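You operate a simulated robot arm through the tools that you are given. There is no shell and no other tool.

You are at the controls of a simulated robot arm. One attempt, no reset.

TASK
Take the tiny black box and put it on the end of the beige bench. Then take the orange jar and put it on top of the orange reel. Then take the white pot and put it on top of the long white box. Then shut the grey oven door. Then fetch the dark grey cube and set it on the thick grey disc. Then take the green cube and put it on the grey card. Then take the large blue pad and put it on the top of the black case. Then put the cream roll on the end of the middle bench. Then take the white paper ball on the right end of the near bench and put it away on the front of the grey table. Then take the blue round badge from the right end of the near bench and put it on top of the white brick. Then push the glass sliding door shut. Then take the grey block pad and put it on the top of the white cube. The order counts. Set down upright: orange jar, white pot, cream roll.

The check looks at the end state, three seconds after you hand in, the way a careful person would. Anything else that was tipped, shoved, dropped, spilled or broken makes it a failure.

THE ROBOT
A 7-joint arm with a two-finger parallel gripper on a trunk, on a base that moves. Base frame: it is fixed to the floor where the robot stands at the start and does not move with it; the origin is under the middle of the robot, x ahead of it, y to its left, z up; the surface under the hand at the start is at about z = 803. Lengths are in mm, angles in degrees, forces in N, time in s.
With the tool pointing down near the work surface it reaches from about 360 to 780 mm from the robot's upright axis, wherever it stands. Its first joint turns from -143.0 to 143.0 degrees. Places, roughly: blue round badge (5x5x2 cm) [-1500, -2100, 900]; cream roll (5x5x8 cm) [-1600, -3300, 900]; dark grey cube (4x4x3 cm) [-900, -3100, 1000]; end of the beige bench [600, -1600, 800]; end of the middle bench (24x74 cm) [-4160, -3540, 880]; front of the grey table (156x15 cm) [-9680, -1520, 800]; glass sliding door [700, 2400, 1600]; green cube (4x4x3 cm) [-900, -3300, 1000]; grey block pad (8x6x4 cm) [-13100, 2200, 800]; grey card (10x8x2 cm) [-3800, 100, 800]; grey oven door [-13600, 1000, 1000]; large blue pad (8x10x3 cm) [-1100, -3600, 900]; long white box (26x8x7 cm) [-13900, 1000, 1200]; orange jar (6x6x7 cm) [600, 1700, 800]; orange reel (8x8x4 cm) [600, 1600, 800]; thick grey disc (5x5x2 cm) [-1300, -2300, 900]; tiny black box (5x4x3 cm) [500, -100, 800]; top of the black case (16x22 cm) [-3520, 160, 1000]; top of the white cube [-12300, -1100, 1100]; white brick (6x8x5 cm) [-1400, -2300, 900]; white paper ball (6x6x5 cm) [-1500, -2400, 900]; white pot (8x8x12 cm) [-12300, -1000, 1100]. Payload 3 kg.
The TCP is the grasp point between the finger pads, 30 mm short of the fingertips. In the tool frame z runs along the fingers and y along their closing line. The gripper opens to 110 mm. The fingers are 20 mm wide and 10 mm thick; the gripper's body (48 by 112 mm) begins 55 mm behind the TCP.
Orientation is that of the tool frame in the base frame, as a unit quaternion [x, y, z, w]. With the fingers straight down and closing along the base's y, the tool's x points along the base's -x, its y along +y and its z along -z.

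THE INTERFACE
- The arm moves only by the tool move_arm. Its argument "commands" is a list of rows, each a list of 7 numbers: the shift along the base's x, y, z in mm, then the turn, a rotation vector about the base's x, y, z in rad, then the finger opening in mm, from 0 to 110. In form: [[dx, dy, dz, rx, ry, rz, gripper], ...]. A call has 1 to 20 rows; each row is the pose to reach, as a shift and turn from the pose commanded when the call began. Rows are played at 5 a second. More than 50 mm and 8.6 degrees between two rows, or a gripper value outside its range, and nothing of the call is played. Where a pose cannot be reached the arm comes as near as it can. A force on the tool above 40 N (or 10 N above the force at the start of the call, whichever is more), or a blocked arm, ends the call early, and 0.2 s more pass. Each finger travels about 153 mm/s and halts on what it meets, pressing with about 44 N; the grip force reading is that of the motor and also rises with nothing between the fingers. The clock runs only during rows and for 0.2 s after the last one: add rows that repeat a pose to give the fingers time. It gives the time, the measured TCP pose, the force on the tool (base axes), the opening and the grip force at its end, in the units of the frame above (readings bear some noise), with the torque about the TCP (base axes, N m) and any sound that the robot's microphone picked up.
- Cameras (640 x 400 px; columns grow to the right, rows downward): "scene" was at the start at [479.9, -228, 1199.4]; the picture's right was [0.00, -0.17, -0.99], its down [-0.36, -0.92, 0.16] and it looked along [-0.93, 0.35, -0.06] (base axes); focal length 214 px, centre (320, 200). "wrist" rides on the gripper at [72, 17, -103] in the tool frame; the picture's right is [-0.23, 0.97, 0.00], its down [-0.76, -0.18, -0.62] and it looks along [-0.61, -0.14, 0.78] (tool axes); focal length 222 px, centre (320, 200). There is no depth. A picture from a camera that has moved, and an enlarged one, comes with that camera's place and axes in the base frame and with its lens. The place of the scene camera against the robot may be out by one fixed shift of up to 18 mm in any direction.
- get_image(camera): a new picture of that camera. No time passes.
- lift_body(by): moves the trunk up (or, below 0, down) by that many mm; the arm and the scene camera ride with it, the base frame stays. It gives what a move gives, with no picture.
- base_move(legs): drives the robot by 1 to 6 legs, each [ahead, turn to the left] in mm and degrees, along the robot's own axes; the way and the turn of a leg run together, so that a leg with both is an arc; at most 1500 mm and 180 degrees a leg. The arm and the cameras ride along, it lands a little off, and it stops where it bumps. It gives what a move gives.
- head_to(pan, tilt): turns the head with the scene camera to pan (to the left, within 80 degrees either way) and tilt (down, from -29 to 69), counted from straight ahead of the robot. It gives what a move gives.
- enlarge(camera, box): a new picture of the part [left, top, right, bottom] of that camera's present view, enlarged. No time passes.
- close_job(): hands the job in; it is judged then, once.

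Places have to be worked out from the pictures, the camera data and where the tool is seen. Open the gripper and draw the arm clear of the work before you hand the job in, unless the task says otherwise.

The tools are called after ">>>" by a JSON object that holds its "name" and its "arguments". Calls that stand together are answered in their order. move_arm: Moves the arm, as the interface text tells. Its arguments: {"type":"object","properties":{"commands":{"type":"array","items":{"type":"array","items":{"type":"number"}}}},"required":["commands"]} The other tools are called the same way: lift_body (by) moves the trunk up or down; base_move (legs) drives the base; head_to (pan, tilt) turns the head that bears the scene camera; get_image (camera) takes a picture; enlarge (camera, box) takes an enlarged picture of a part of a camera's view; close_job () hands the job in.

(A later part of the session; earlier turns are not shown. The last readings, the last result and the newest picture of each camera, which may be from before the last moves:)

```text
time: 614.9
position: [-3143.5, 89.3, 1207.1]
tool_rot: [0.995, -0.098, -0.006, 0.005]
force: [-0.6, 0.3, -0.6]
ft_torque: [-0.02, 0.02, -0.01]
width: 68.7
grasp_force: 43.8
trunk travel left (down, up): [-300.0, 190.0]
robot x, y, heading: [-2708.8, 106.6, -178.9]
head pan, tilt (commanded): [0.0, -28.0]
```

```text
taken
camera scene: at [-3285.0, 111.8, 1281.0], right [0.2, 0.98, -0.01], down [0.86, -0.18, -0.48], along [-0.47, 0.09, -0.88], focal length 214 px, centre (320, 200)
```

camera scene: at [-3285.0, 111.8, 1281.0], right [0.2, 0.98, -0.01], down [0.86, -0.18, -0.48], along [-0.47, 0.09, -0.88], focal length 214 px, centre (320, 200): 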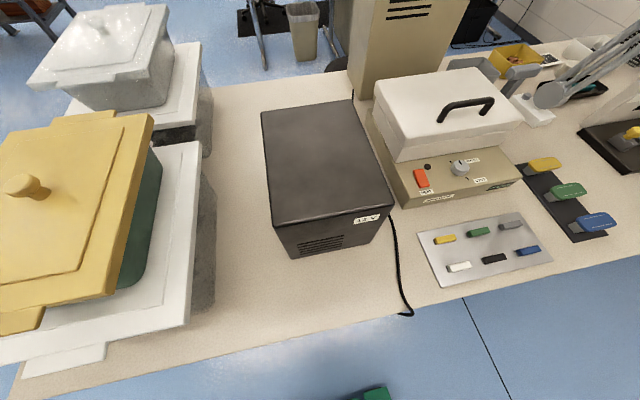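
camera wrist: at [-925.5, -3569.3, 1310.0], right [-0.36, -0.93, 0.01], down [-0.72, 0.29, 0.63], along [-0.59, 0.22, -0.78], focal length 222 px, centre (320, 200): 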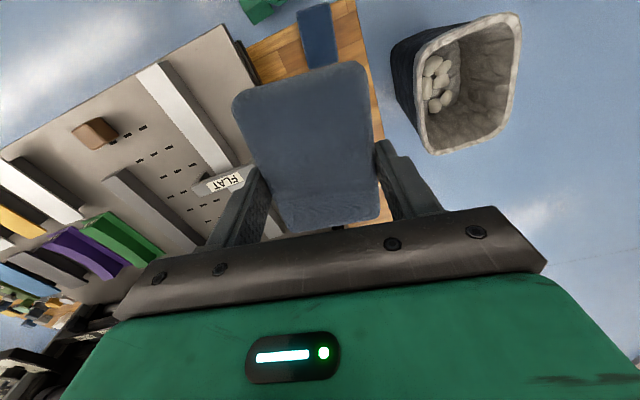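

The black case's top is centred near [-3506,160], z≈1005. I drive 215 mm forward and bring the pad over it.

>>> {"name": "base_move", "arguments": {"legs": [[215, 0]]}}

>>> {"name": "move_arm", "arguments": {"commands": [[-20, 12, 0, 0, 0, 0.04, 55], [-40, 24, 0, 0, 0, 0.08, 55], [-60, 36, 0, 0, 0, 0.12, 55], [-80, 48, 0, 0, 0, 0.157, 55], [-100, 60, 0, 0, 0, 0.157, 55], [-120, 68, 0, 0, 0, 0.157, 55], [-120, 68, 0, 0, 0, 0.157, 55]]}}

>>> {"name": "head_to", "arguments": {"pan": 0, "tilt": 0}}

>>> {"name": "get_image", "arguments": {"camera": "scene"}}

>>> {"name": "get_image", "arguments": {"camera": "wrist"}}

```text
time: 616.5
position: [-3355.3, 81.5, 1207.2]
tool_rot: [0.995, -0.095, -0.006, 0.004]
force: [1.0, 0.6, -0.5]
ft_torque: [-0.01, 0.03, 0.0]
width: 68.8
grasp_force: 43.7
trunk travel left (down, up): [-300.0, 190.0]
robot x, y, heading: [-2921.7, 106.6, -178.3]
head pan, tilt (commanded): [0.0, -28.0]
```

```text
time: 618.1
position: [-3476.1, 150.0, 1207.8]
tool_rot: [1.0, -0.017, -0.005, 0.005]
force: [0.7, 0.0, -0.5]
ft_torque: [0.01, -0.03, 0.0]
width: 68.5
grasp_force: 43.8
trunk travel left (down, up): [-300.0, 190.0]
robot x, y, heading: [-2922.4, 104.1, -178.2]
head pan, tilt (commanded): [0.0, -28.0]
```

```text
time: 619.1
position: [-3476.4, 150.4, 1206.9]
tool_rot: [1.0, -0.017, -0.007, 0.005]
force: [0.7, 0.4, -0.9]
ft_torque: [0.01, -0.03, 0.01]
width: 68.7
grasp_force: 44.4
trunk travel left (down, up): [-300.0, 190.0]
robot x, y, heading: [-2923.4, 105.8, -178.4]
head pan, tilt (commanded): [0.0, 0.0]
```

```text
taken
camera scene: at [-3580.3, 147.7, 1258.3], right [0.03, 1.0, -0.01], down [1.0, -0.03, -0.01], along [-0.01, -0.01, -1.0], focal length 214 px, centre (320, 200)
```

scene: 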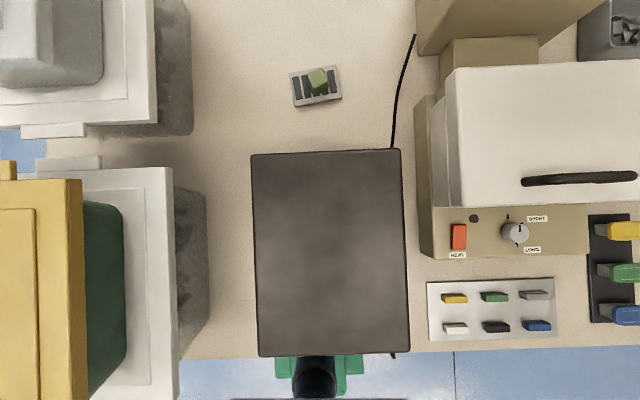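

```text
taken
camera wrist: at [-3403.5, 130.4, 1310.4], right [-0.26, -0.97, 0.01], down [-0.75, 0.21, 0.63], along [-0.61, 0.16, -0.78], focal length 222 px, centre (320, 200)
```

wrist: 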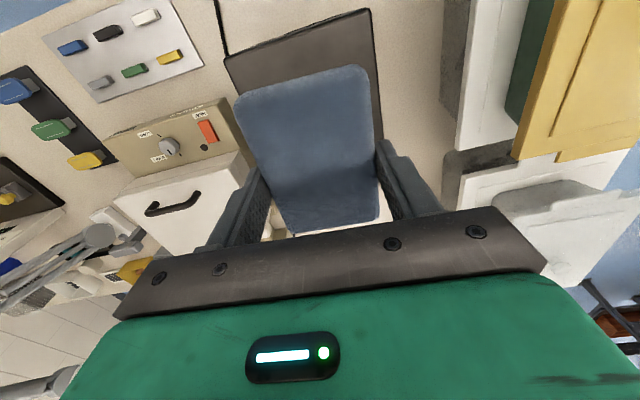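

Case top centre ≈[-3529,160]. I move over it and descend to ~20 mm above.

>>> {"name": "move_arm", "arguments": {"commands": [[-27, 5, 0, 0, 0, 0, 55], [-53, 10, 0, 0, 0, 0, 55], [-53, 10, -45, 0, 0, 0, 55], [-53, 10, -90, 0, 0, 0, 55], [-53, 10, -125, 0, 0, 0, 55], [-53, 10, -140, 0, 0, 0, 55], [-53, 10, -140, 0, 0, 0, 55]]}}

>>> {"name": "head_to", "arguments": {"pan": 0, "tilt": 30}}

>>> {"name": "get_image", "arguments": {"camera": "scene"}}

>>> {"name": "get_image", "arguments": {"camera": "wrist"}}

```text
time: 620.7
position: [-3529.0, 158.0, 1066.7]
tool_rot: [1.0, -0.017, -0.005, 0.006]
force: [0.4, 0.5, -0.4]
ft_torque: [-0.01, -0.02, 0.01]
width: 69.0
grasp_force: 43.8
trunk travel left (down, up): [-300.0, 190.0]
robot x, y, heading: [-2919.4, 105.6, -178.3]
head pan, tilt (commanded): [0.0, 0.0]
```

```text
time: 621.6
position: [-3529.2, 158.6, 1066.3]
tool_rot: [1.0, -0.017, -0.006, 0.005]
force: [0.6, 0.5, 0.3]
ft_torque: [-0.01, -0.03, 0.02]
width: 68.9
grasp_force: 44.2
trunk travel left (down, up): [-300.0, 190.0]
robot x, y, heading: [-2924.7, 104.3, -178.6]
head pan, tilt (commanded): [0.0, 30.0]
```

```text
taken
camera scene: at [-3584.7, 155.0, 1116.4], right [0.03, 1.0, -0.01], down [0.87, -0.03, 0.49], along [0.49, -0.03, -0.87], focal length 214 px, centre (320, 200)
```

scene: 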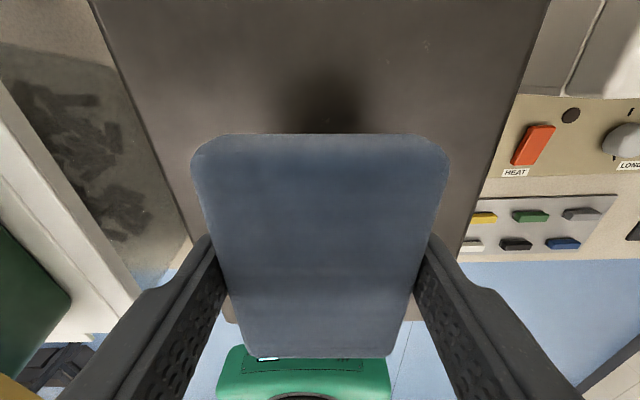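

```text
taken
camera wrist: at [-3456.2, 139.5, 1169.6], right [-0.26, -0.97, 0.01], down [-0.75, 0.21, 0.63], along [-0.61, 0.16, -0.78], focal length 222 px, centre (320, 200)
```

wrist: 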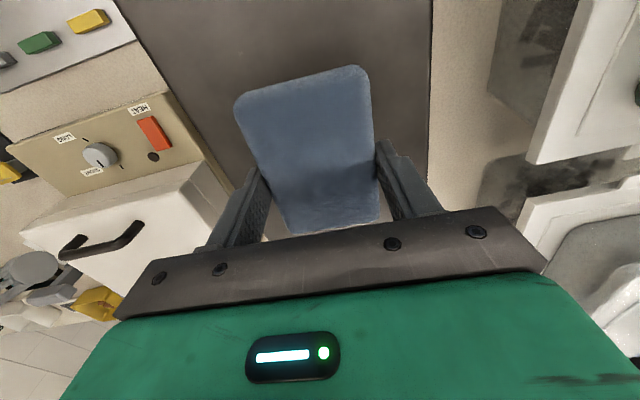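

The pad is over the middle of the case top. I creep down until contact.

>>> {"name": "move_arm", "arguments": {"commands": [[0, 0, -5, 0, 0, 0, 55], [0, 0, -10, 0, 0, 0, 55], [0, 0, -14, 0, 0, 0, 55], [0, 0, -16, 0, 0, 0, 55], [0, 0, -16, 0, 0, 0, 55]]}}

```text
time: 622.8
position: [-3527.9, 160.3, 1051.6]
tool_rot: [1.0, -0.017, -0.006, 0.005]
force: [-1.0, 0.5, -0.4]
ft_torque: [-0.01, -0.02, -0.01]
width: 68.9
grasp_force: 44.0
trunk travel left (down, up): [-300.0, 190.0]
robot x, y, heading: [-2923.7, 104.0, -178.4]
head pan, tilt (commanded): [0.0, 30.0]
```

>>> {"name": "move_arm", "arguments": {"commands": [[0, 0, -2, 0, 0, 0, 55], [0, 0, -4, 0, 0, 0, 55], [0, 0, -5, 0, 0, 0, 55], [0, 0, -5, 0, 0, 0, 55]]}}

```text
time: 623.8
position: [-3529.2, 158.8, 1047.6]
tool_rot: [1.0, -0.017, -0.006, 0.005]
force: [-0.7, -0.5, 0.5]
ft_torque: [0.02, -0.03, 0.0]
width: 68.8
grasp_force: 44.4
trunk travel left (down, up): [-300.0, 190.0]
robot x, y, heading: [-2919.6, 107.5, -178.7]
head pan, tilt (commanded): [0.0, 30.0]
```

>>> {"name": "move_arm", "arguments": {"commands": [[0, 0, -1, 0, 0, 0, 55], [0, 0, -3, 0, 0, 0, 55], [0, 0, -4, 0, 0, 0, 55], [0, 0, -4, 0, 0, 0, 55]]}}

```text
time: 624.8
position: [-3528.4, 158.0, 1043.2]
tool_rot: [1.0, -0.017, -0.007, 0.005]
force: [-0.2, -0.2, -0.2]
ft_torque: [0.0, 0.02, -0.02]
width: 68.4
grasp_force: 43.9
trunk travel left (down, up): [-300.0, 190.0]
robot x, y, heading: [-2919.0, 103.0, -178.6]
head pan, tilt (commanded): [0.0, 30.0]
```

>>> {"name": "move_arm", "arguments": {"commands": [[0, 0, -1, 0, 0, 0, 55], [0, 0, -3, 0, 0, 0, 55], [0, 0, -4, 0, 0, 0, 55], [0, 0, -4, 0, 0, 0, 55]]}}

```text
time: 625.8
position: [-3528.9, 160.2, 1038.4]
tool_rot: [1.0, -0.017, -0.006, 0.004]
force: [-0.2, 0.2, -0.4]
ft_torque: [-0.01, 0.0, -0.01]
width: 68.7
grasp_force: 43.8
trunk travel left (down, up): [-300.0, 190.0]
robot x, y, heading: [-2920.8, 102.8, -178.6]
head pan, tilt (commanded): [0.0, 30.0]
```

>>> {"name": "get_image", "arguments": {"camera": "scene"}}

>>> {"name": "move_arm", "arguments": {"commands": [[0, 0, -1, 0, 0, 0, 55], [0, 0, -3, 0, 0, 0, 55], [0, 0, -4, 0, 0, 0, 55], [0, 0, -4, 0, 0, 0, 55]]}}

```text
taken
camera scene: at [-3584.8, 155.3, 1088.6], right [0.03, 1.0, -0.01], down [0.87, -0.03, 0.49], along [0.49, -0.03, -0.87], focal length 214 px, centre (320, 200)
```

scene: 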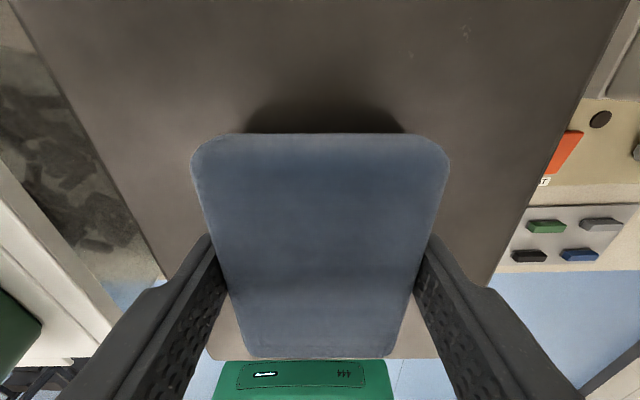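

```text
time: 626.8
position: [-3527.8, 159.8, 1034.8]
tool_rot: [1.0, -0.017, -0.006, 0.005]
force: [-0.7, -0.1, -0.7]
ft_torque: [-0.04, -0.02, 0.01]
width: 68.8
grasp_force: 43.8
trunk travel left (down, up): [-300.0, 190.0]
robot x, y, heading: [-2922.6, 99.4, -178.4]
head pan, tilt (commanded): [0.0, 30.0]
```

Still no contact; continuing in small steps.

>>> {"name": "move_arm", "arguments": {"commands": [[0, 0, -2, 0, 0, 0, 55], [0, 0, -4, 0, 0, 0, 55], [0, 0, -6, 0, 0, 0, 55], [0, 0, -6, 0, 0, 0, 55]]}}

```text
time: 627.7
position: [-3530.6, 160.2, 1033.4]
tool_rot: [1.0, -0.016, -0.011, 0.004]
force: [0.3, 0.4, 9.0]
ft_torque: [0.25, -0.45, 0.0]
width: 68.7
grasp_force: 43.8
trunk travel left (down, up): [-300.0, 190.0]
robot x, y, heading: [-2920.9, 106.1, -178.3]
head pan, tilt (commanded): [0.0, 30.0]
stopped in row 4: the force on the tool passed its limit at 42 N (the readings are from after the stop); the commanded pose is now the measured one
```

Contact with the case top. I ease up 1.5 mm and open.

>>> {"name": "move_arm", "arguments": {"commands": [[0, 0, 1, 0, 0, 0, 55], [0, 0, 1.5, 0, 0, 0, 55]]}}

>>> {"name": "move_arm", "arguments": {"commands": [[0, 0, 0, 0, 0, 0, 74], [0, 0, 0, 0, 0, 0, 84], [0, 0, 0, 0, 0, 0, 96], [0, 0, 0, 0, 0, 0, 100], [0, 0, 15, 0, 0, 0, 100], [0, 0, 45, 0, 0, 0, 100], [0, 0, 90, 0, 0, 0, 100], [0, 0, 135, 0, 0, 0, 100], [0, 0, 180, 0, 0, 0, 100]]}}

>>> {"name": "get_image", "arguments": {"camera": "scene"}}

>>> {"name": "get_image", "arguments": {"camera": "wrist"}}

```text
time: 628.3
position: [-3530.2, 159.2, 1031.7]
tool_rot: [1.0, -0.017, -0.008, 0.004]
force: [0.9, -0.8, -0.6]
ft_torque: [-0.02, 0.0, 0.0]
width: 68.5
grasp_force: 44.0
trunk travel left (down, up): [-300.0, 190.0]
robot x, y, heading: [-2919.8, 104.1, -178.5]
head pan, tilt (commanded): [0.0, 30.0]
```

```text
time: 630.3
position: [-3530.7, 160.8, 1215.6]
tool_rot: [1.0, -0.018, -0.01, 0.004]
force: [-0.2, -0.5, 0.4]
ft_torque: [-0.02, 0.06, 0.0]
width: 100.0
grasp_force: 0.0
trunk travel left (down, up): [-300.0, 190.0]
robot x, y, heading: [-2921.2, 107.0, -178.4]
head pan, tilt (commanded): [0.0, 30.0]
```

```text
taken
camera scene: at [-3587.1, 156.2, 1266.2], right [0.03, 1.0, -0.01], down [0.88, -0.03, 0.48], along [0.48, -0.02, -0.88], focal length 214 px, centre (320, 200)
```

scene: 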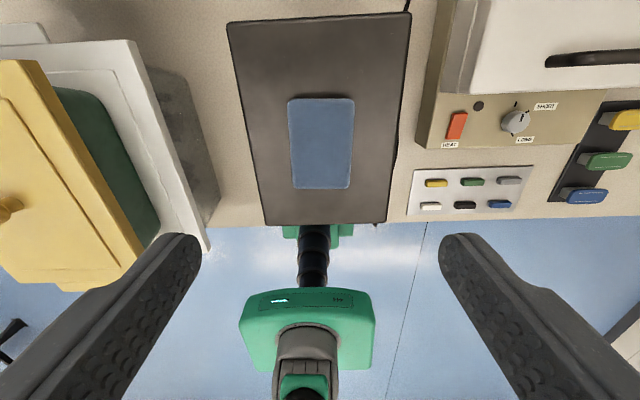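

```text
taken
camera wrist: at [-3458.0, 140.6, 1318.0], right [-0.26, -0.97, 0.01], down [-0.74, 0.21, 0.64], along [-0.62, 0.16, -0.77], focal length 222 px, centre (320, 200)
```

wrist: 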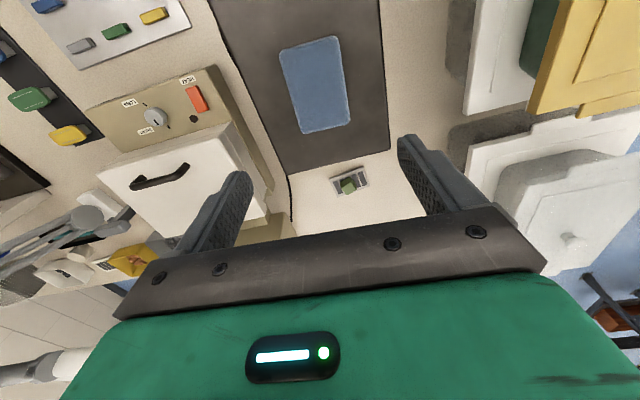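

The blue pad lies on the black case. Next the cream roll: I retract, back off, and drive south into the aisle west of the near bench.

>>> {"name": "move_arm", "arguments": {"commands": [[45, -10, 10, 0, 0, 0, 110], [90, -20, 20, 0, 0, 0, 110], [135, -30, 30, 0, 0, 0, 110], [170, -40, 30, 0, 0, 0, 110]]}}

>>> {"name": "base_move", "arguments": {"legs": [[-250, 0], [0, 88], [1500, 0], [500, 0]]}}

>>> {"name": "head_to", "arguments": {"pan": 0, "tilt": -28}}

>>> {"name": "get_image", "arguments": {"camera": "scene"}}

>>> {"name": "head_to", "arguments": {"pan": 70, "tilt": 0}}

>>> {"name": "get_image", "arguments": {"camera": "scene"}}

```text
time: 631.3
position: [-3358.6, 120.1, 1243.1]
tool_rot: [1.0, -0.017, -0.01, 0.005]
force: [-0.9, 1.1, -0.6]
ft_torque: [0.02, -0.01, 0.02]
width: 110.0
grasp_force: 0.1
trunk travel left (down, up): [-300.0, 190.0]
robot x, y, heading: [-2920.6, 107.2, -178.5]
head pan, tilt (commanded): [0.0, 30.0]
```

```text
time: 646.6
position: [-2711.9, -2330.9, 1243.2]
tool_rot: [0.732, 0.681, -0.004, 0.009]
force: [-0.6, -0.5, 0.1]
ft_torque: [0.0, -0.02, 0.02]
width: 110.0
grasp_force: 0.0
trunk travel left (down, up): [-300.0, 190.0]
robot x, y, heading: [-2677.5, -1892.5, -90.8]
head pan, tilt (commanded): [0.0, 30.0]
```

```text
time: 647.9
position: [-2711.9, -2330.2, 1242.7]
tool_rot: [0.733, 0.681, -0.004, 0.01]
force: [0.5, -0.4, 0.4]
ft_torque: [0.03, 0.0, -0.01]
width: 109.9
grasp_force: 0.1
trunk travel left (down, up): [-300.0, 190.0]
robot x, y, heading: [-2685.4, -1895.3, -90.5]
head pan, tilt (commanded): [0.0, -28.0]
```

```text
taken
camera scene: at [-2718.6, -2484.7, 1318.4], right [-1.0, 0.07, -0.01], down [0.07, 0.87, -0.49], along [-0.03, -0.49, -0.87], focal length 214 px, centre (320, 200)
```

scene: 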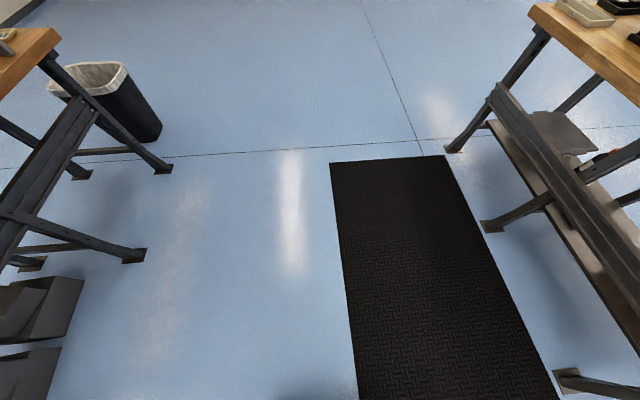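

```text
time: 649.3
position: [-2711.7, -2330.3, 1242.2]
tool_rot: [0.732, 0.681, -0.004, 0.01]
force: [-0.1, -0.2, 0.8]
ft_torque: [-0.03, -0.05, 0.02]
width: 110.1
grasp_force: 0.1
trunk travel left (down, up): [-300.0, 190.0]
robot x, y, heading: [-2682.3, -1893.0, -90.6]
head pan, tilt (commanded): [70.0, 0.0]
```

```text
taken
camera scene: at [-2631.7, -2451.1, 1355.4], right [-0.33, 0.01, -0.94], down [0.07, 1.0, -0.02], along [0.94, -0.08, -0.33], focal length 214 px, centre (320, 200)
```

scene: 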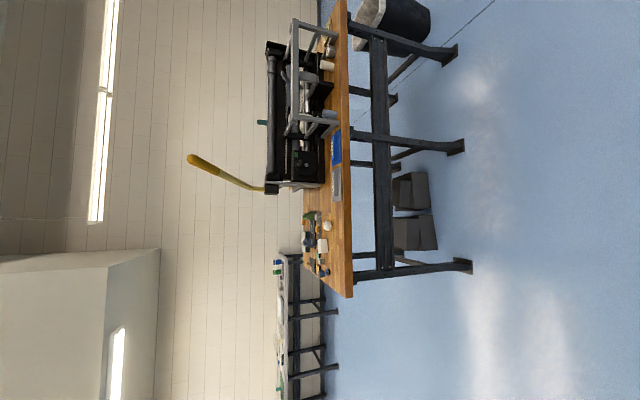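

The aisle is clear. I drive further south to y≈-3340 and turn left to face the near bench's west side.

>>> {"name": "base_move", "arguments": {"legs": [[1420, 0], [0, 90]]}}

>>> {"name": "head_to", "arguments": {"pan": 0, "tilt": -28}}

>>> {"name": "get_image", "arguments": {"camera": "scene"}}

>>> {"name": "get_image", "arguments": {"camera": "wrist"}}

```text
time: 660.2
position: [-2268.3, -3327.5, 1243.2]
tool_rot: [0.036, 0.999, 0.003, 0.009]
force: [0.1, 1.2, 0.9]
ft_torque: [0.03, 0.0, -0.01]
width: 109.9
grasp_force: 0.1
trunk travel left (down, up): [-300.0, 190.0]
robot x, y, heading: [-2706.9, -3346.6, -1.1]
head pan, tilt (commanded): [70.0, 0.0]
```

```text
time: 661.6
position: [-2267.7, -3328.0, 1243.1]
tool_rot: [0.037, 0.999, 0.004, 0.01]
force: [0.1, -0.1, 0.2]
ft_torque: [-0.01, 0.01, 0.01]
width: 110.0
grasp_force: 0.0
trunk travel left (down, up): [-300.0, 190.0]
robot x, y, heading: [-2705.3, -3348.2, -1.1]
head pan, tilt (commanded): [0.0, -28.0]
```

```text
taken
camera scene: at [-2115.9, -3346.3, 1319.1], right [-0.07, -1.0, -0.01], down [-0.87, 0.07, -0.49], along [0.49, -0.03, -0.87], focal length 214 px, centre (320, 200)
```

scene: 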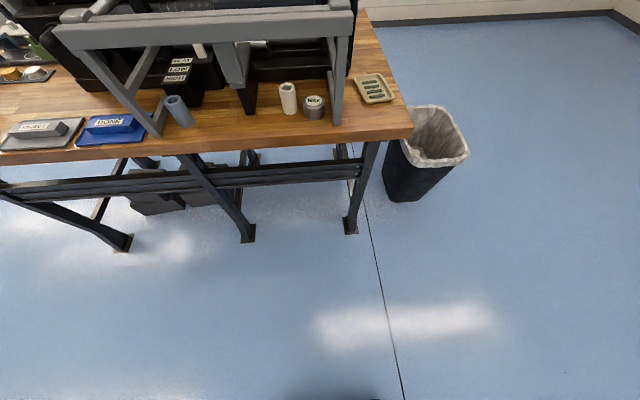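

```text
taken
camera wrist: at [-2342.4, -3308.0, 1346.7], right [0.3, 0.95, 0.01], down [0.73, -0.24, 0.64], along [0.61, -0.18, -0.77], focal length 222 px, centre (320, 200)
```

wrist: 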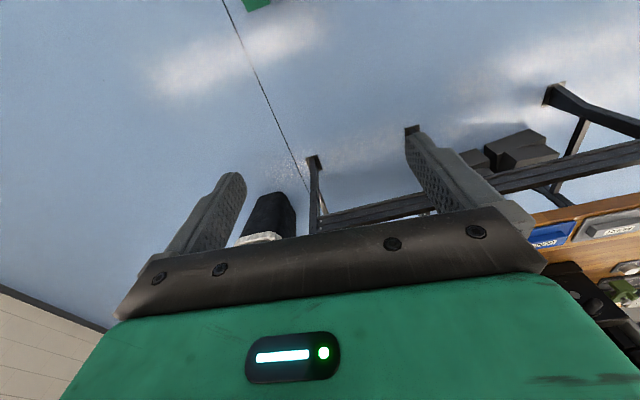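

I see the cream roll next to a small can and under/near a grey gate-like frame. I zoom in.

>>> {"name": "enlarge", "arguments": {"camera": "scene", "box": [130, 0, 420, 160]}}

```text
2.21 times, centred on (275, 80) of scene
camera zoom: at [-2115.9, -3346.3, 1319.1], right [-0.07, -1.0, -0.01], down [-0.87, 0.07, -0.49], along [0.49, -0.03, -0.87], focal length 473 px, centre (419, 465)
```

zoom: 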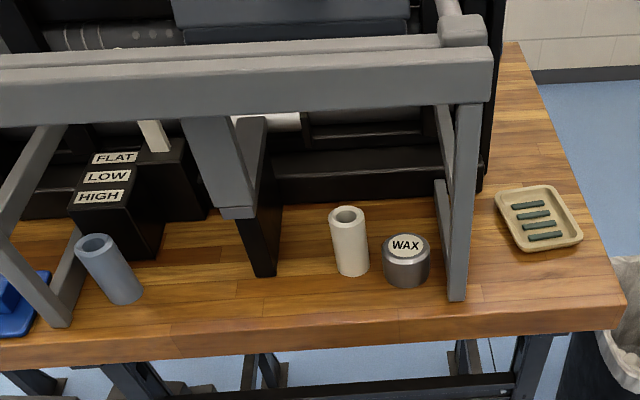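

The roll stands at ≈[-1572,-3288] behind a portal beam (bottom z≈1102), 22 mm from the wax can at ≈[-1587,-3360]. I'll enter under the beam with the tool pitched ~60°. First I drive to x≈-2190 and pitch the tool while outside.

>>> {"name": "base_move", "arguments": {"legs": [[500, 0]]}}

>>> {"name": "move_arm", "arguments": {"commands": [[0, 10, -15, 0, -0.13, 0.03, 110], [0, 20, -30, 0, -0.26, 0.073, 110], [0, 30, -45, 0, -0.39, 0.073, 110], [0, 40, -60, 0, -0.52, 0.073, 110], [0, 50, -75, 0, -0.65, 0.073, 100], [0, 55, -90, 0, -0.78, 0.073, 90], [0, 60, -100, 0, -0.91, 0.073, 80], [0, 60, -110, 0, -1.04, 0.073, 70], [0, 60, -110, 0, -1.04, 0.073, 70]]}}

>>> {"name": "head_to", "arguments": {"pan": 0, "tilt": 10}}

>>> {"name": "get_image", "arguments": {"camera": "scene"}}

>>> {"name": "get_image", "arguments": {"camera": "wrist"}}

```text
time: 664.6
position: [-1764.5, -3338.8, 1243.8]
tool_rot: [0.038, 0.999, 0.004, 0.01]
force: [0.8, 0.7, -0.1]
ft_torque: [-0.02, 0.0, 0.02]
width: 109.9
grasp_force: 0.1
trunk travel left (down, up): [-300.0, 190.0]
robot x, y, heading: [-2198.2, -3356.3, -1.3]
head pan, tilt (commanded): [0.0, -28.0]
```

```text
time: 666.6
position: [-1745.3, -3268.0, 1217.5]
tool_rot: [-0.004, 0.863, 0.023, 0.504]
force: [-0.7, 0.1, -0.4]
ft_torque: [-0.02, -0.03, 0.0]
width: 70.2
grasp_force: 0.1
out of reach, approached as far as the arm can: row 7, 8, 9
trunk travel left (down, up): [-300.0, 190.0]
robot x, y, heading: [-2199.5, -3358.2, -1.0]
head pan, tilt (commanded): [0.0, -28.0]
```

```text
time: 667.6
position: [-1743.6, -3267.5, 1215.2]
tool_rot: [-0.003, 0.863, 0.023, 0.504]
force: [-0.2, 0.8, 1.0]
ft_torque: [0.01, 0.01, 0.02]
width: 69.9
grasp_force: 0.1
trunk travel left (down, up): [-300.0, 190.0]
robot x, y, heading: [-2199.6, -3358.1, -1.0]
head pan, tilt (commanded): [0.0, 10.0]
```

```text
taken
camera scene: at [-1725.5, -3277.9, 1325.5], right [0.03, -1.0, -0.04], down [-0.63, 0.01, -0.77], along [0.77, 0.05, -0.63], focal length 214 px, centre (320, 200)
```

scene: 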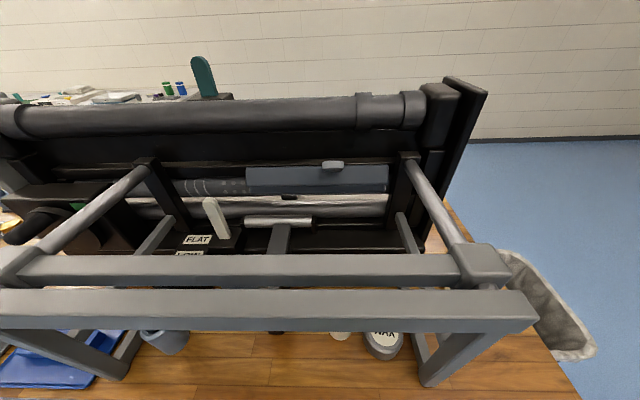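

```text
taken
camera wrist: at [-1871.5, -3255.8, 1204.5], right [0.08, 0.97, 0.23], down [-0.16, -0.22, 0.96], along [0.98, -0.12, 0.14], focal length 222 px, centre (320, 200)
```

wrist: 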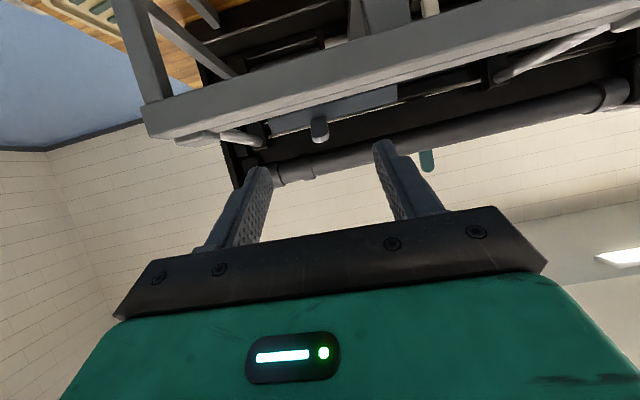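

At this distance the pitched pose is too close in. I back up 130 mm and lower the hand outside the bench edge to the roll's height.

>>> {"name": "base_move", "arguments": {"legs": [[-130, 0]]}}

>>> {"name": "move_arm", "arguments": {"commands": [[10, -3, -40, 0, 0, 0, 70], [20, -6, -80, 0, 0, 0, 70], [30, -9, -120, 0, 0, 0, 70], [40, -12, -160, 0, 0, 0, 70], [50, -15, -200, 0, 0, 0, 70], [60, -15, -240, 0, 0, 0, 70], [70, -15, -270, 0, 0, 0, 70], [70, -15, -270, 0, 0, 0, 70]]}}

>>> {"name": "get_image", "arguments": {"camera": "scene"}}

>>> {"name": "get_image", "arguments": {"camera": "wrist"}}

```text
time: 668.9
position: [-1875.4, -3265.7, 1216.0]
tool_rot: [-0.003, 0.864, 0.023, 0.504]
force: [0.9, 0.2, 0.1]
ft_torque: [-0.01, 0.0, 0.0]
width: 70.4
grasp_force: 0.0
trunk travel left (down, up): [-300.0, 190.0]
robot x, y, heading: [-2330.5, -3354.5, -1.4]
head pan, tilt (commanded): [0.0, 10.0]
```

```text
time: 670.7
position: [-1735.3, -3265.7, 975.9]
tool_rot: [-0.003, 0.863, 0.022, 0.504]
force: [0.2, 0.0, 0.1]
ft_torque: [-0.03, 0.01, 0.03]
width: 70.3
grasp_force: 0.0
out of reach, approached as far as the arm can: row 1, 2, 3, 4, 5, 6, 7, 8
trunk travel left (down, up): [-300.0, 190.0]
robot x, y, heading: [-2331.3, -3356.5, -0.9]
head pan, tilt (commanded): [0.0, 10.0]
```

```text
taken
camera scene: at [-1716.8, -3276.0, 1085.8], right [0.03, -1.0, -0.04], down [-0.64, 0.01, -0.77], along [0.77, 0.05, -0.63], focal length 214 px, centre (320, 200)
```

scene: 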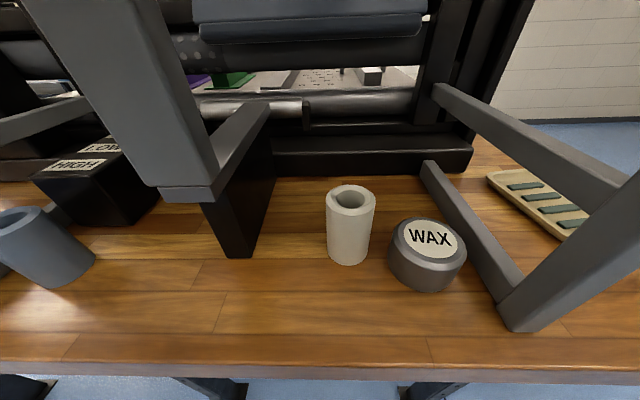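

```text
taken
camera wrist: at [-1862.7, -3253.8, 964.9], right [0.08, 0.97, 0.23], down [-0.16, -0.22, 0.96], along [0.98, -0.12, 0.14], focal length 222 px, centre (320, 200)
```

wrist: 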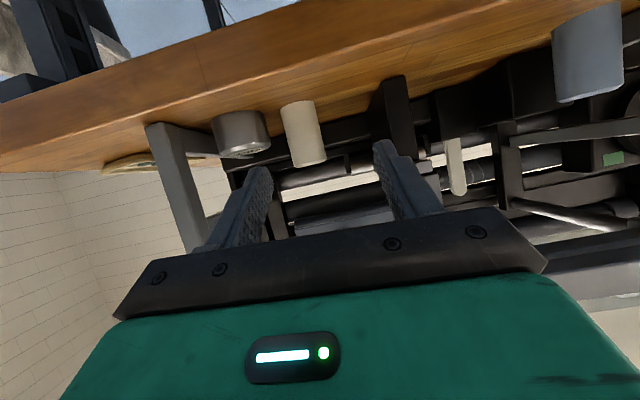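

The close view shows the roll at [-1581,-3287.5] (z 886–960) and the can (top z≈918) close by. I'll approach along a +20° yawed line. I back up 60 mm, then set the pre-grasp pose outside the gate.

>>> {"name": "base_move", "arguments": {"legs": [[-60, 0]]}}

>>> {"name": "move_arm", "arguments": {"commands": [[15, -20, 0, -0.011, 0.002, 0.1, 70], [30, -40, -5, -0.022, 0.004, 0.2, 70], [45, -60, -15, -0.033, 0.006, 0.302, 70], [52, -78, -30, -0.033, 0.006, 0.302, 70], [52, -78, -40, -0.033, 0.006, 0.302, 70], [52, -78, -40, -0.033, 0.006, 0.302, 70]]}}

>>> {"name": "get_image", "arguments": {"camera": "scene"}}

>>> {"name": "get_image", "arguments": {"camera": "wrist"}}

```text
time: 671.7
position: [-1795.3, -3265.4, 974.2]
tool_rot: [-0.003, 0.864, 0.023, 0.503]
force: [0.4, -0.5, -0.1]
ft_torque: [0.03, 0.0, 0.01]
width: 69.8
grasp_force: 0.0
trunk travel left (down, up): [-300.0, 190.0]
robot x, y, heading: [-2391.4, -3355.2, -1.2]
head pan, tilt (commanded): [0.0, 10.0]
```

```text
time: 673.1
position: [-1743.1, -3341.3, 935.7]
tool_rot: [-0.141, 0.855, 0.084, 0.492]
force: [0.1, 0.1, 0.2]
ft_torque: [0.01, 0.0, -0.02]
width: 70.0
grasp_force: 0.1
trunk travel left (down, up): [-300.0, 190.0]
robot x, y, heading: [-2392.2, -3356.1, -1.4]
head pan, tilt (commanded): [0.0, 10.0]
```

```text
taken
camera scene: at [-1724.5, -3344.8, 1045.2], right [0.33, -0.95, 0.0], down [-0.61, -0.21, -0.76], along [0.72, 0.25, -0.65], focal length 214 px, centre (320, 200)
```

scene: 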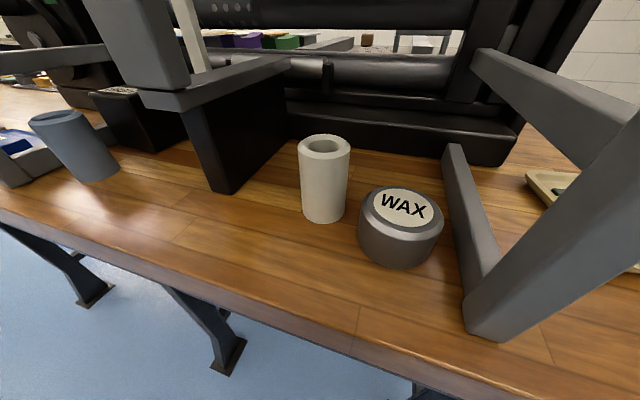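

```text
taken
camera wrist: at [-1869.4, -3368.8, 925.7], right [-0.21, 0.96, 0.2], down [-0.09, -0.22, 0.97], along [0.97, 0.18, 0.13], focal length 222 px, centre (320, 200)
```

wrist: 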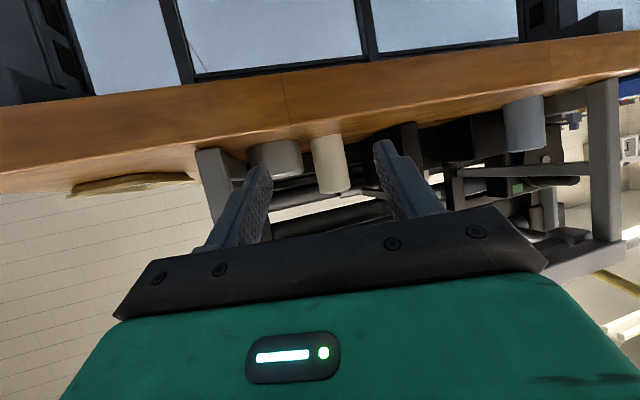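

Fine-tuned: roll axis ≈[-1581,-3290.5], can r≈32 at [-1590,-3359]. With TCP z=940 the finger passes 13 mm above the can. I shift to the line and advance half-way, then check.

>>> {"name": "move_arm", "arguments": {"commands": [[0, -5, 4, 0, 0, 0, 66], [28, 4.8, 4, 0, 0, 0, 66], [57, 14.6, 4, 0, 0, 0, 66], [85, 24.3, 4, 0, 0, 0, 66], [85, 24.3, 4, 0, 0, 0, 66]]}}

>>> {"name": "get_image", "arguments": {"camera": "scene"}}

>>> {"name": "get_image", "arguments": {"camera": "wrist"}}

```text
time: 674.3
position: [-1659.2, -3320.8, 940.0]
tool_rot: [-0.142, 0.855, 0.085, 0.491]
force: [0.1, -0.7, 0.4]
ft_torque: [-0.01, -0.03, -0.03]
width: 66.0
grasp_force: 0.0
trunk travel left (down, up): [-300.0, 190.0]
robot x, y, heading: [-2395.1, -3352.3, -1.0]
head pan, tilt (commanded): [0.0, 10.0]
```

```text
taken
camera scene: at [-1639.9, -3322.6, 1048.4], right [0.32, -0.95, -0.01], down [-0.61, -0.21, -0.76], along [0.72, 0.25, -0.65], focal length 214 px, centre (320, 200)
```

scene: 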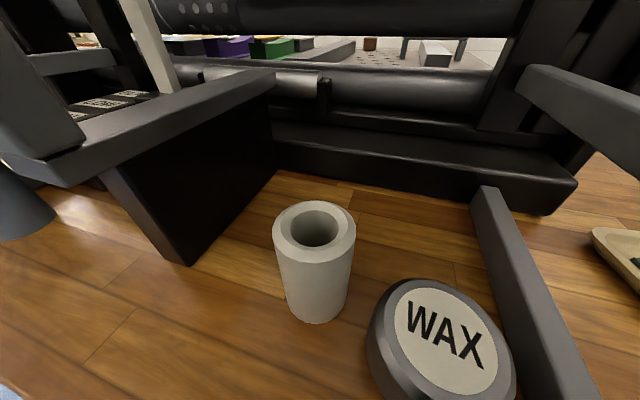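

```text
taken
camera wrist: at [-1784.9, -3346.4, 928.9], right [-0.21, 0.96, 0.2], down [-0.09, -0.22, 0.97], along [0.97, 0.18, 0.13], focal length 222 px, centre (320, 200)
```

wrist: 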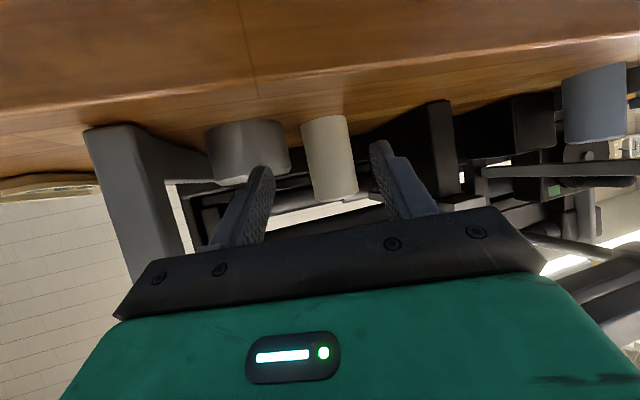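

On line, needing +3 mm lateral. I advance the remaining ~84 mm.

>>> {"name": "move_arm", "arguments": {"commands": [[19, 9, 0, 0, 0, 0, 66], [39, 16, 0, 0, 0, 0, 66], [59, 23, 0, 0, 0, 0, 66], [78.5, 29.6, 0, 0, 0, 0, 66], [78.5, 29.6, 0, 0, 0, 0, 66]]}}

>>> {"name": "get_image", "arguments": {"camera": "scene"}}

>>> {"name": "get_image", "arguments": {"camera": "wrist"}}

```text
time: 675.5
position: [-1578.5, -3289.6, 938.9]
tool_rot: [-0.142, 0.855, 0.085, 0.491]
force: [0.0, -0.7, 0.0]
ft_torque: [0.02, 0.0, -0.02]
width: 66.1
grasp_force: 0.1
trunk travel left (down, up): [-300.0, 190.0]
robot x, y, heading: [-2391.1, -3354.5, -1.0]
head pan, tilt (commanded): [0.0, 10.0]
```

```text
taken
camera scene: at [-1559.5, -3291.4, 1049.6], right [0.33, -0.95, -0.01], down [-0.61, -0.21, -0.76], along [0.72, 0.25, -0.65], focal length 214 px, centre (320, 200)
```

scene: 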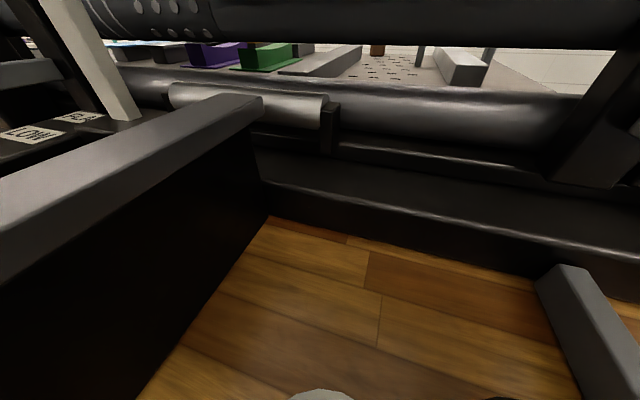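

```text
taken
camera wrist: at [-1704.4, -3315.3, 930.0], right [-0.21, 0.96, 0.2], down [-0.09, -0.22, 0.97], along [0.97, 0.18, 0.13], focal length 222 px, centre (320, 200)
```

wrist: 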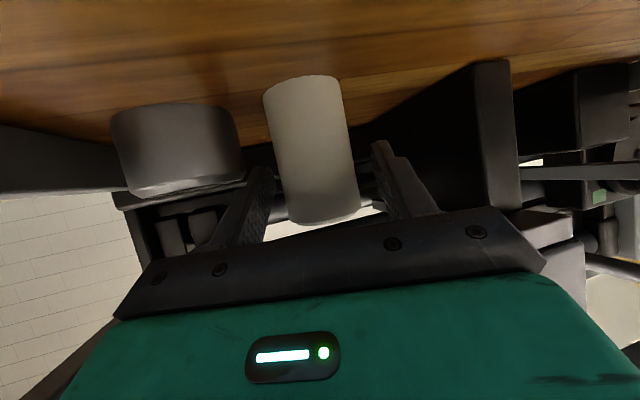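

The roll is between the fingers, ~3.5 mm off-centre. I centre the hand, then close gently.

>>> {"name": "move_arm", "arguments": {"commands": [[1, -3, 0, 0, 0, 0, 66], [1, -3, 0, 0, 0, 0, 58], [1, -3, 0, 0, 0, 0, 52], [1, -3, 0, 0, 0, 0, 47], [1, -3, 0, 0, 0, 0, 42], [1, -3, 0, 0, 0, 0, 38], [1, -3, 0, 0, 0, 0, 38], [1, -3, 0, 0, 0, 0, 38]]}}

>>> {"name": "get_image", "arguments": {"camera": "wrist"}}

```text
time: 677.3
position: [-1578.7, -3292.4, 939.9]
tool_rot: [-0.142, 0.856, 0.084, 0.491]
force: [1.1, -1.3, 0.5]
ft_torque: [-0.02, -0.01, 0.02]
width: 43.1
grasp_force: 43.9
trunk travel left (down, up): [-300.0, 190.0]
robot x, y, heading: [-2393.8, -3356.8, -1.4]
head pan, tilt (commanded): [0.0, 10.0]
```

```text
taken
camera wrist: at [-1704.1, -3318.2, 929.8], right [-0.21, 0.96, 0.2], down [-0.09, -0.22, 0.97], along [0.97, 0.18, 0.13], focal length 222 px, centre (320, 200)
```

wrist: 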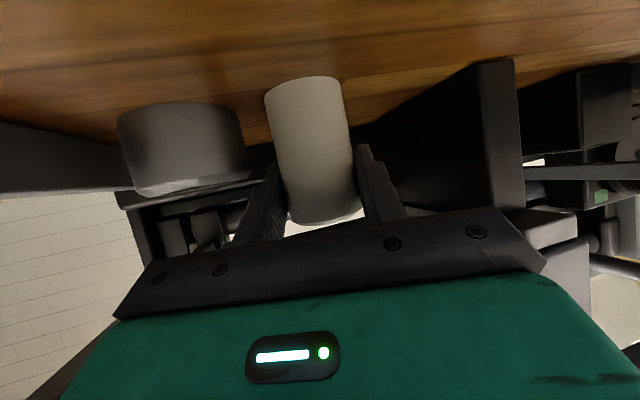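

Gripped (43 mm). I lift 12 mm, then withdraw straight back (-x) under the beam, and raise once outside.

>>> {"name": "move_arm", "arguments": {"commands": [[0, 0, 5, 0, 0, 0, 38], [0, 0, 12, 0, 0, 0, 38], [-20, 1, 13, 0, 0, 0, 38], [-50, 2, 13, 0, 0, 0, 38], [-85, 2, 13, 0, 0, 0, 38], [-120, 2, 13, 0, 0, 0, 38], [-150, 2, 13, 0, 0, 0, 38]]}}

>>> {"name": "get_image", "arguments": {"camera": "wrist"}}

>>> {"name": "get_image", "arguments": {"camera": "scene"}}

```text
time: 678.9
position: [-1729.3, -3291.7, 952.3]
tool_rot: [-0.142, 0.855, 0.085, 0.493]
force: [0.4, 0.1, -1.5]
ft_torque: [-0.02, -0.02, 0.02]
width: 43.0
grasp_force: 44.1
trunk travel left (down, up): [-300.0, 190.0]
robot x, y, heading: [-2391.8, -3352.3, -1.1]
head pan, tilt (commanded): [0.0, 10.0]
```

```text
taken
camera wrist: at [-1854.7, -3317.2, 941.8], right [-0.21, 0.96, 0.2], down [-0.09, -0.22, 0.97], along [0.97, 0.18, 0.13], focal length 222 px, centre (320, 200)
```

wrist: 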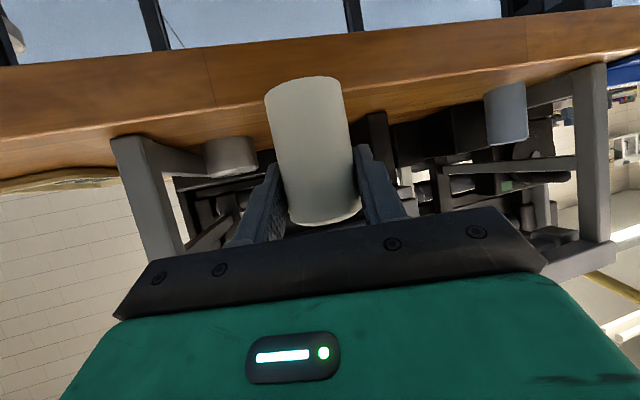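

```text
taken
camera scene: at [-1710.1, -3293.5, 1061.7], right [0.32, -0.95, -0.01], down [-0.61, -0.2, -0.77], along [0.72, 0.25, -0.64], focal length 214 px, centre (320, 200)
```

scene: 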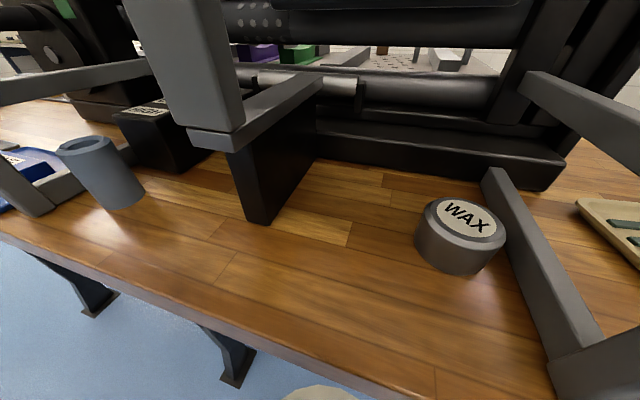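

Roll is out and the can undisturbed. I raise it, back away 300 mm and turn around in two steps to face the middle bench.

>>> {"name": "move_arm", "arguments": {"commands": [[-5, 0, 40, 0, 0, 0, 38], [-10, 0, 80, 0, 0, 0, 38], [-10, 0, 120, 0, 0, 0, 38], [-10, 0, 150, 0, 0, -0.1, 38], [-10, 0, 150, 0, 0, -0.2, 38], [-10, 0, 150, 0, 0, -0.33, 38]]}}

>>> {"name": "base_move", "arguments": {"legs": [[-300, 0], [0, 90]]}}

>>> {"name": "base_move", "arguments": {"legs": [[0, 90]]}}

>>> {"name": "head_to", "arguments": {"pan": 0, "tilt": 0}}

>>> {"name": "get_image", "arguments": {"camera": "scene"}}

>>> {"name": "get_image", "arguments": {"camera": "wrist"}}

```text
time: 680.3
position: [-1737.4, -3291.5, 1101.6]
tool_rot: [0.003, 0.867, 0.002, 0.499]
force: [0.2, -0.4, 0.1]
ft_torque: [0.01, 0.02, 0.03]
width: 42.9
grasp_force: 43.5
trunk travel left (down, up): [-300.0, 190.0]
robot x, y, heading: [-2390.2, -3354.0, -1.1]
head pan, tilt (commanded): [0.0, 10.0]
```

```text
time: 685.9
position: [-2722.8, -2685.7, 1100.3]
tool_rot: [-0.601, 0.625, 0.345, 0.358]
force: [-0.9, -0.2, -0.3]
ft_torque: [0.01, -0.09, -0.04]
width: 42.6
grasp_force: 43.8
trunk travel left (down, up): [-300.0, 190.0]
robot x, y, heading: [-2627.5, -3348.0, 88.6]
head pan, tilt (commanded): [0.0, 10.0]
stopped in leg 2: the robot was blocked; the commanded pose is now the measured one
```

```text
time: 690.5
position: [-3295.6, -3436.2, 1102.5]
tool_rot: [0.867, -0.022, -0.497, -0.012]
force: [0.1, -1.3, -0.7]
ft_torque: [0.07, 0.02, -0.04]
width: 42.7
grasp_force: 44.4
trunk travel left (down, up): [-300.0, 190.0]
robot x, y, heading: [-2625.9, -3287.2, 177.6]
head pan, tilt (commanded): [0.0, 10.0]
stopped in leg 1: the robot was blocked; the commanded pose is now the measured one
```

```text
time: 691.2
position: [-3296.1, -3434.1, 1103.7]
tool_rot: [0.867, -0.024, -0.498, -0.012]
force: [-0.3, 0.1, -0.7]
ft_torque: [-0.01, 0.0, -0.01]
width: 42.7
grasp_force: 44.2
trunk travel left (down, up): [-300.0, 190.0]
robot x, y, heading: [-2626.8, -3289.5, 177.3]
head pan, tilt (commanded): [0.0, 0.0]
```

```text
taken
camera scene: at [-3312.2, -3439.3, 1227.8], right [0.05, 1.0, 0.0], down [0.5, -0.03, -0.86], along [-0.86, 0.04, -0.51], focal length 214 px, centre (320, 200)
```

scene: 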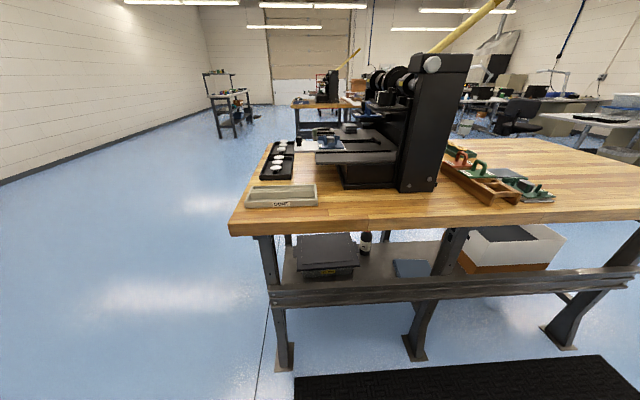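

```text
taken
camera wrist: at [-3172.3, -3458.9, 1093.2], right [-0.17, -0.97, 0.2], down [0.16, 0.17, 0.97], along [-0.97, 0.19, 0.13], focal length 222 px, centre (320, 200)
```

wrist: 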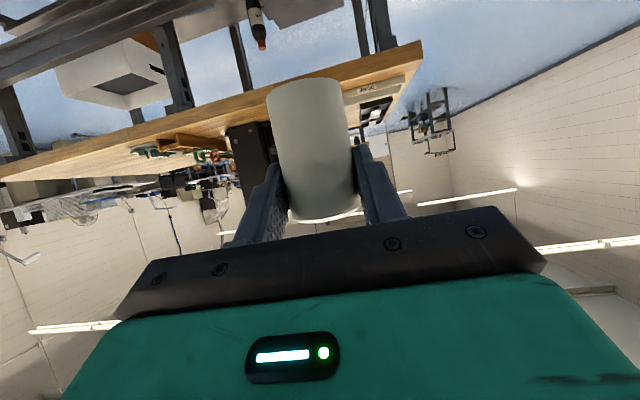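

The middle bench's south end holds a beige tray and a black tray with discs, with free wood between them and the press. I move the arm left and drive in for a look from above.

>>> {"name": "move_arm", "arguments": {"commands": [[0, -20, 15, 0, 0, 0, 38], [0, -45, 30, 0, 0, 0, 38], [0, -70, 45, 0, 0, 0, 38], [0, -70, 60, 0, 0, 0, 38]]}}

>>> {"name": "base_move", "arguments": {"legs": [[520, 0]]}}

>>> {"name": "head_to", "arguments": {"pan": 0, "tilt": 25}}

>>> {"name": "get_image", "arguments": {"camera": "scene"}}

>>> {"name": "get_image", "arguments": {"camera": "wrist"}}

```text
time: 692.2
position: [-3297.6, -3504.4, 1160.6]
tool_rot: [0.867, -0.024, -0.497, -0.012]
force: [0.3, -0.4, -1.1]
ft_torque: [-0.01, 0.0, 0.04]
width: 42.6
grasp_force: 44.2
trunk travel left (down, up): [-300.0, 190.0]
robot x, y, heading: [-2631.4, -3289.7, 177.6]
head pan, tilt (commanded): [0.0, 0.0]
```

```text
time: 695.2
position: [-3814.0, -3479.2, 1162.4]
tool_rot: [0.867, -0.023, -0.498, -0.012]
force: [0.0, -0.1, 0.3]
ft_torque: [0.0, 0.0, 0.01]
width: 42.2
grasp_force: 44.2
trunk travel left (down, up): [-300.0, 190.0]
robot x, y, heading: [-3147.7, -3261.7, 177.1]
head pan, tilt (commanded): [0.0, 0.0]
```

```text
time: 696.1
position: [-3813.4, -3480.0, 1163.2]
tool_rot: [0.867, -0.024, -0.498, -0.012]
force: [-0.4, 0.3, 0.0]
ft_torque: [0.0, 0.03, -0.01]
width: 42.8
grasp_force: 44.2
trunk travel left (down, up): [-300.0, 190.0]
robot x, y, heading: [-3147.6, -3258.9, 177.5]
head pan, tilt (commanded): [0.0, 25.0]
```

```text
taken
camera scene: at [-3811.3, -3487.2, 1251.5], right [0.05, 1.0, 0.0], down [0.82, -0.04, -0.57], along [-0.57, 0.03, -0.82], focal length 214 px, centre (320, 200)
```

scene: 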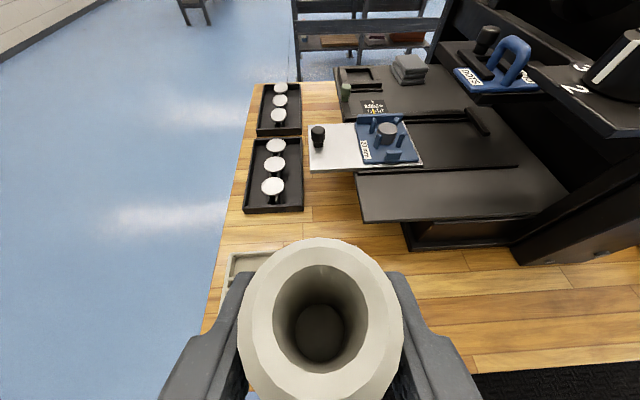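

```text
taken
camera wrist: at [-3689.9, -3505.7, 1152.8], right [-0.17, -0.97, 0.2], down [0.16, 0.17, 0.97], along [-0.97, 0.19, 0.13], focal length 222 px, centre (320, 200)
```

wrist: 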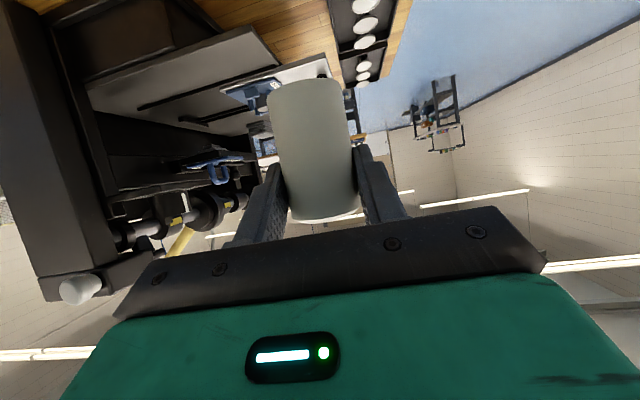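

There's free wood at ≈[-4022,-3476] between the trays and the press, inside the end region. I drive 150 mm closer and bring the roll above that spot.

>>> {"name": "base_move", "arguments": {"legs": [[150, 0]]}}

>>> {"name": "move_arm", "arguments": {"commands": [[-15, -2, -30, 0, 0, 0, 38], [-30, -4, -60, 0, 0, 0, 38], [-45, -6, -90, 0, 0, 0, 38], [-55, -8, -120, 0, 0, 0, 38], [-55, -8, -120, 0, 0, 0, 38]]}}

>>> {"name": "get_image", "arguments": {"camera": "scene"}}

>>> {"name": "get_image", "arguments": {"camera": "wrist"}}

```text
time: 697.5
position: [-3964.8, -3474.2, 1162.2]
tool_rot: [0.867, -0.023, -0.498, -0.012]
force: [0.1, 0.0, 0.8]
ft_torque: [0.0, 0.02, 0.02]
width: 42.7
grasp_force: 43.9
trunk travel left (down, up): [-300.0, 190.0]
robot x, y, heading: [-3302.8, -3254.0, 177.3]
head pan, tilt (commanded): [0.0, 25.0]
```

```text
time: 698.7
position: [-4022.9, -3483.3, 1043.9]
tool_rot: [0.867, -0.024, -0.497, -0.011]
force: [-0.7, -1.3, 5.5]
ft_torque: [0.0, 0.13, 0.05]
width: 42.8
grasp_force: 43.9
trunk travel left (down, up): [-300.0, 190.0]
robot x, y, heading: [-3299.1, -3256.8, 177.4]
head pan, tilt (commanded): [0.0, 25.0]
```

```text
taken
camera scene: at [-4020.2, -3490.4, 1132.3], right [0.05, 1.0, 0.0], down [0.82, -0.04, -0.57], along [-0.57, 0.03, -0.82], focal length 214 px, centre (320, 200)
```

scene: 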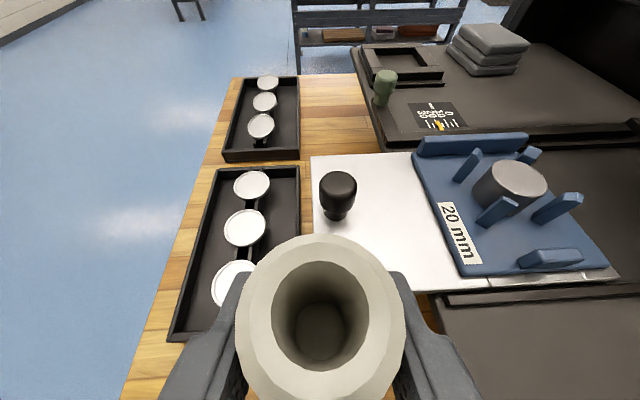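

```text
taken
camera wrist: at [-3898.8, -3508.7, 1033.6], right [-0.16, -0.97, 0.2], down [0.16, 0.17, 0.97], along [-0.97, 0.19, 0.13], focal length 222 px, centre (320, 200)
```

wrist: 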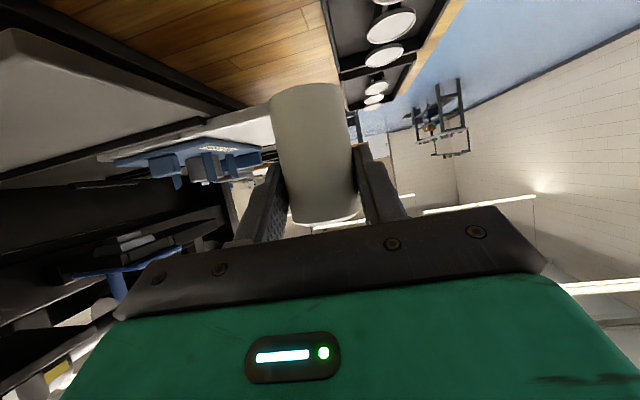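

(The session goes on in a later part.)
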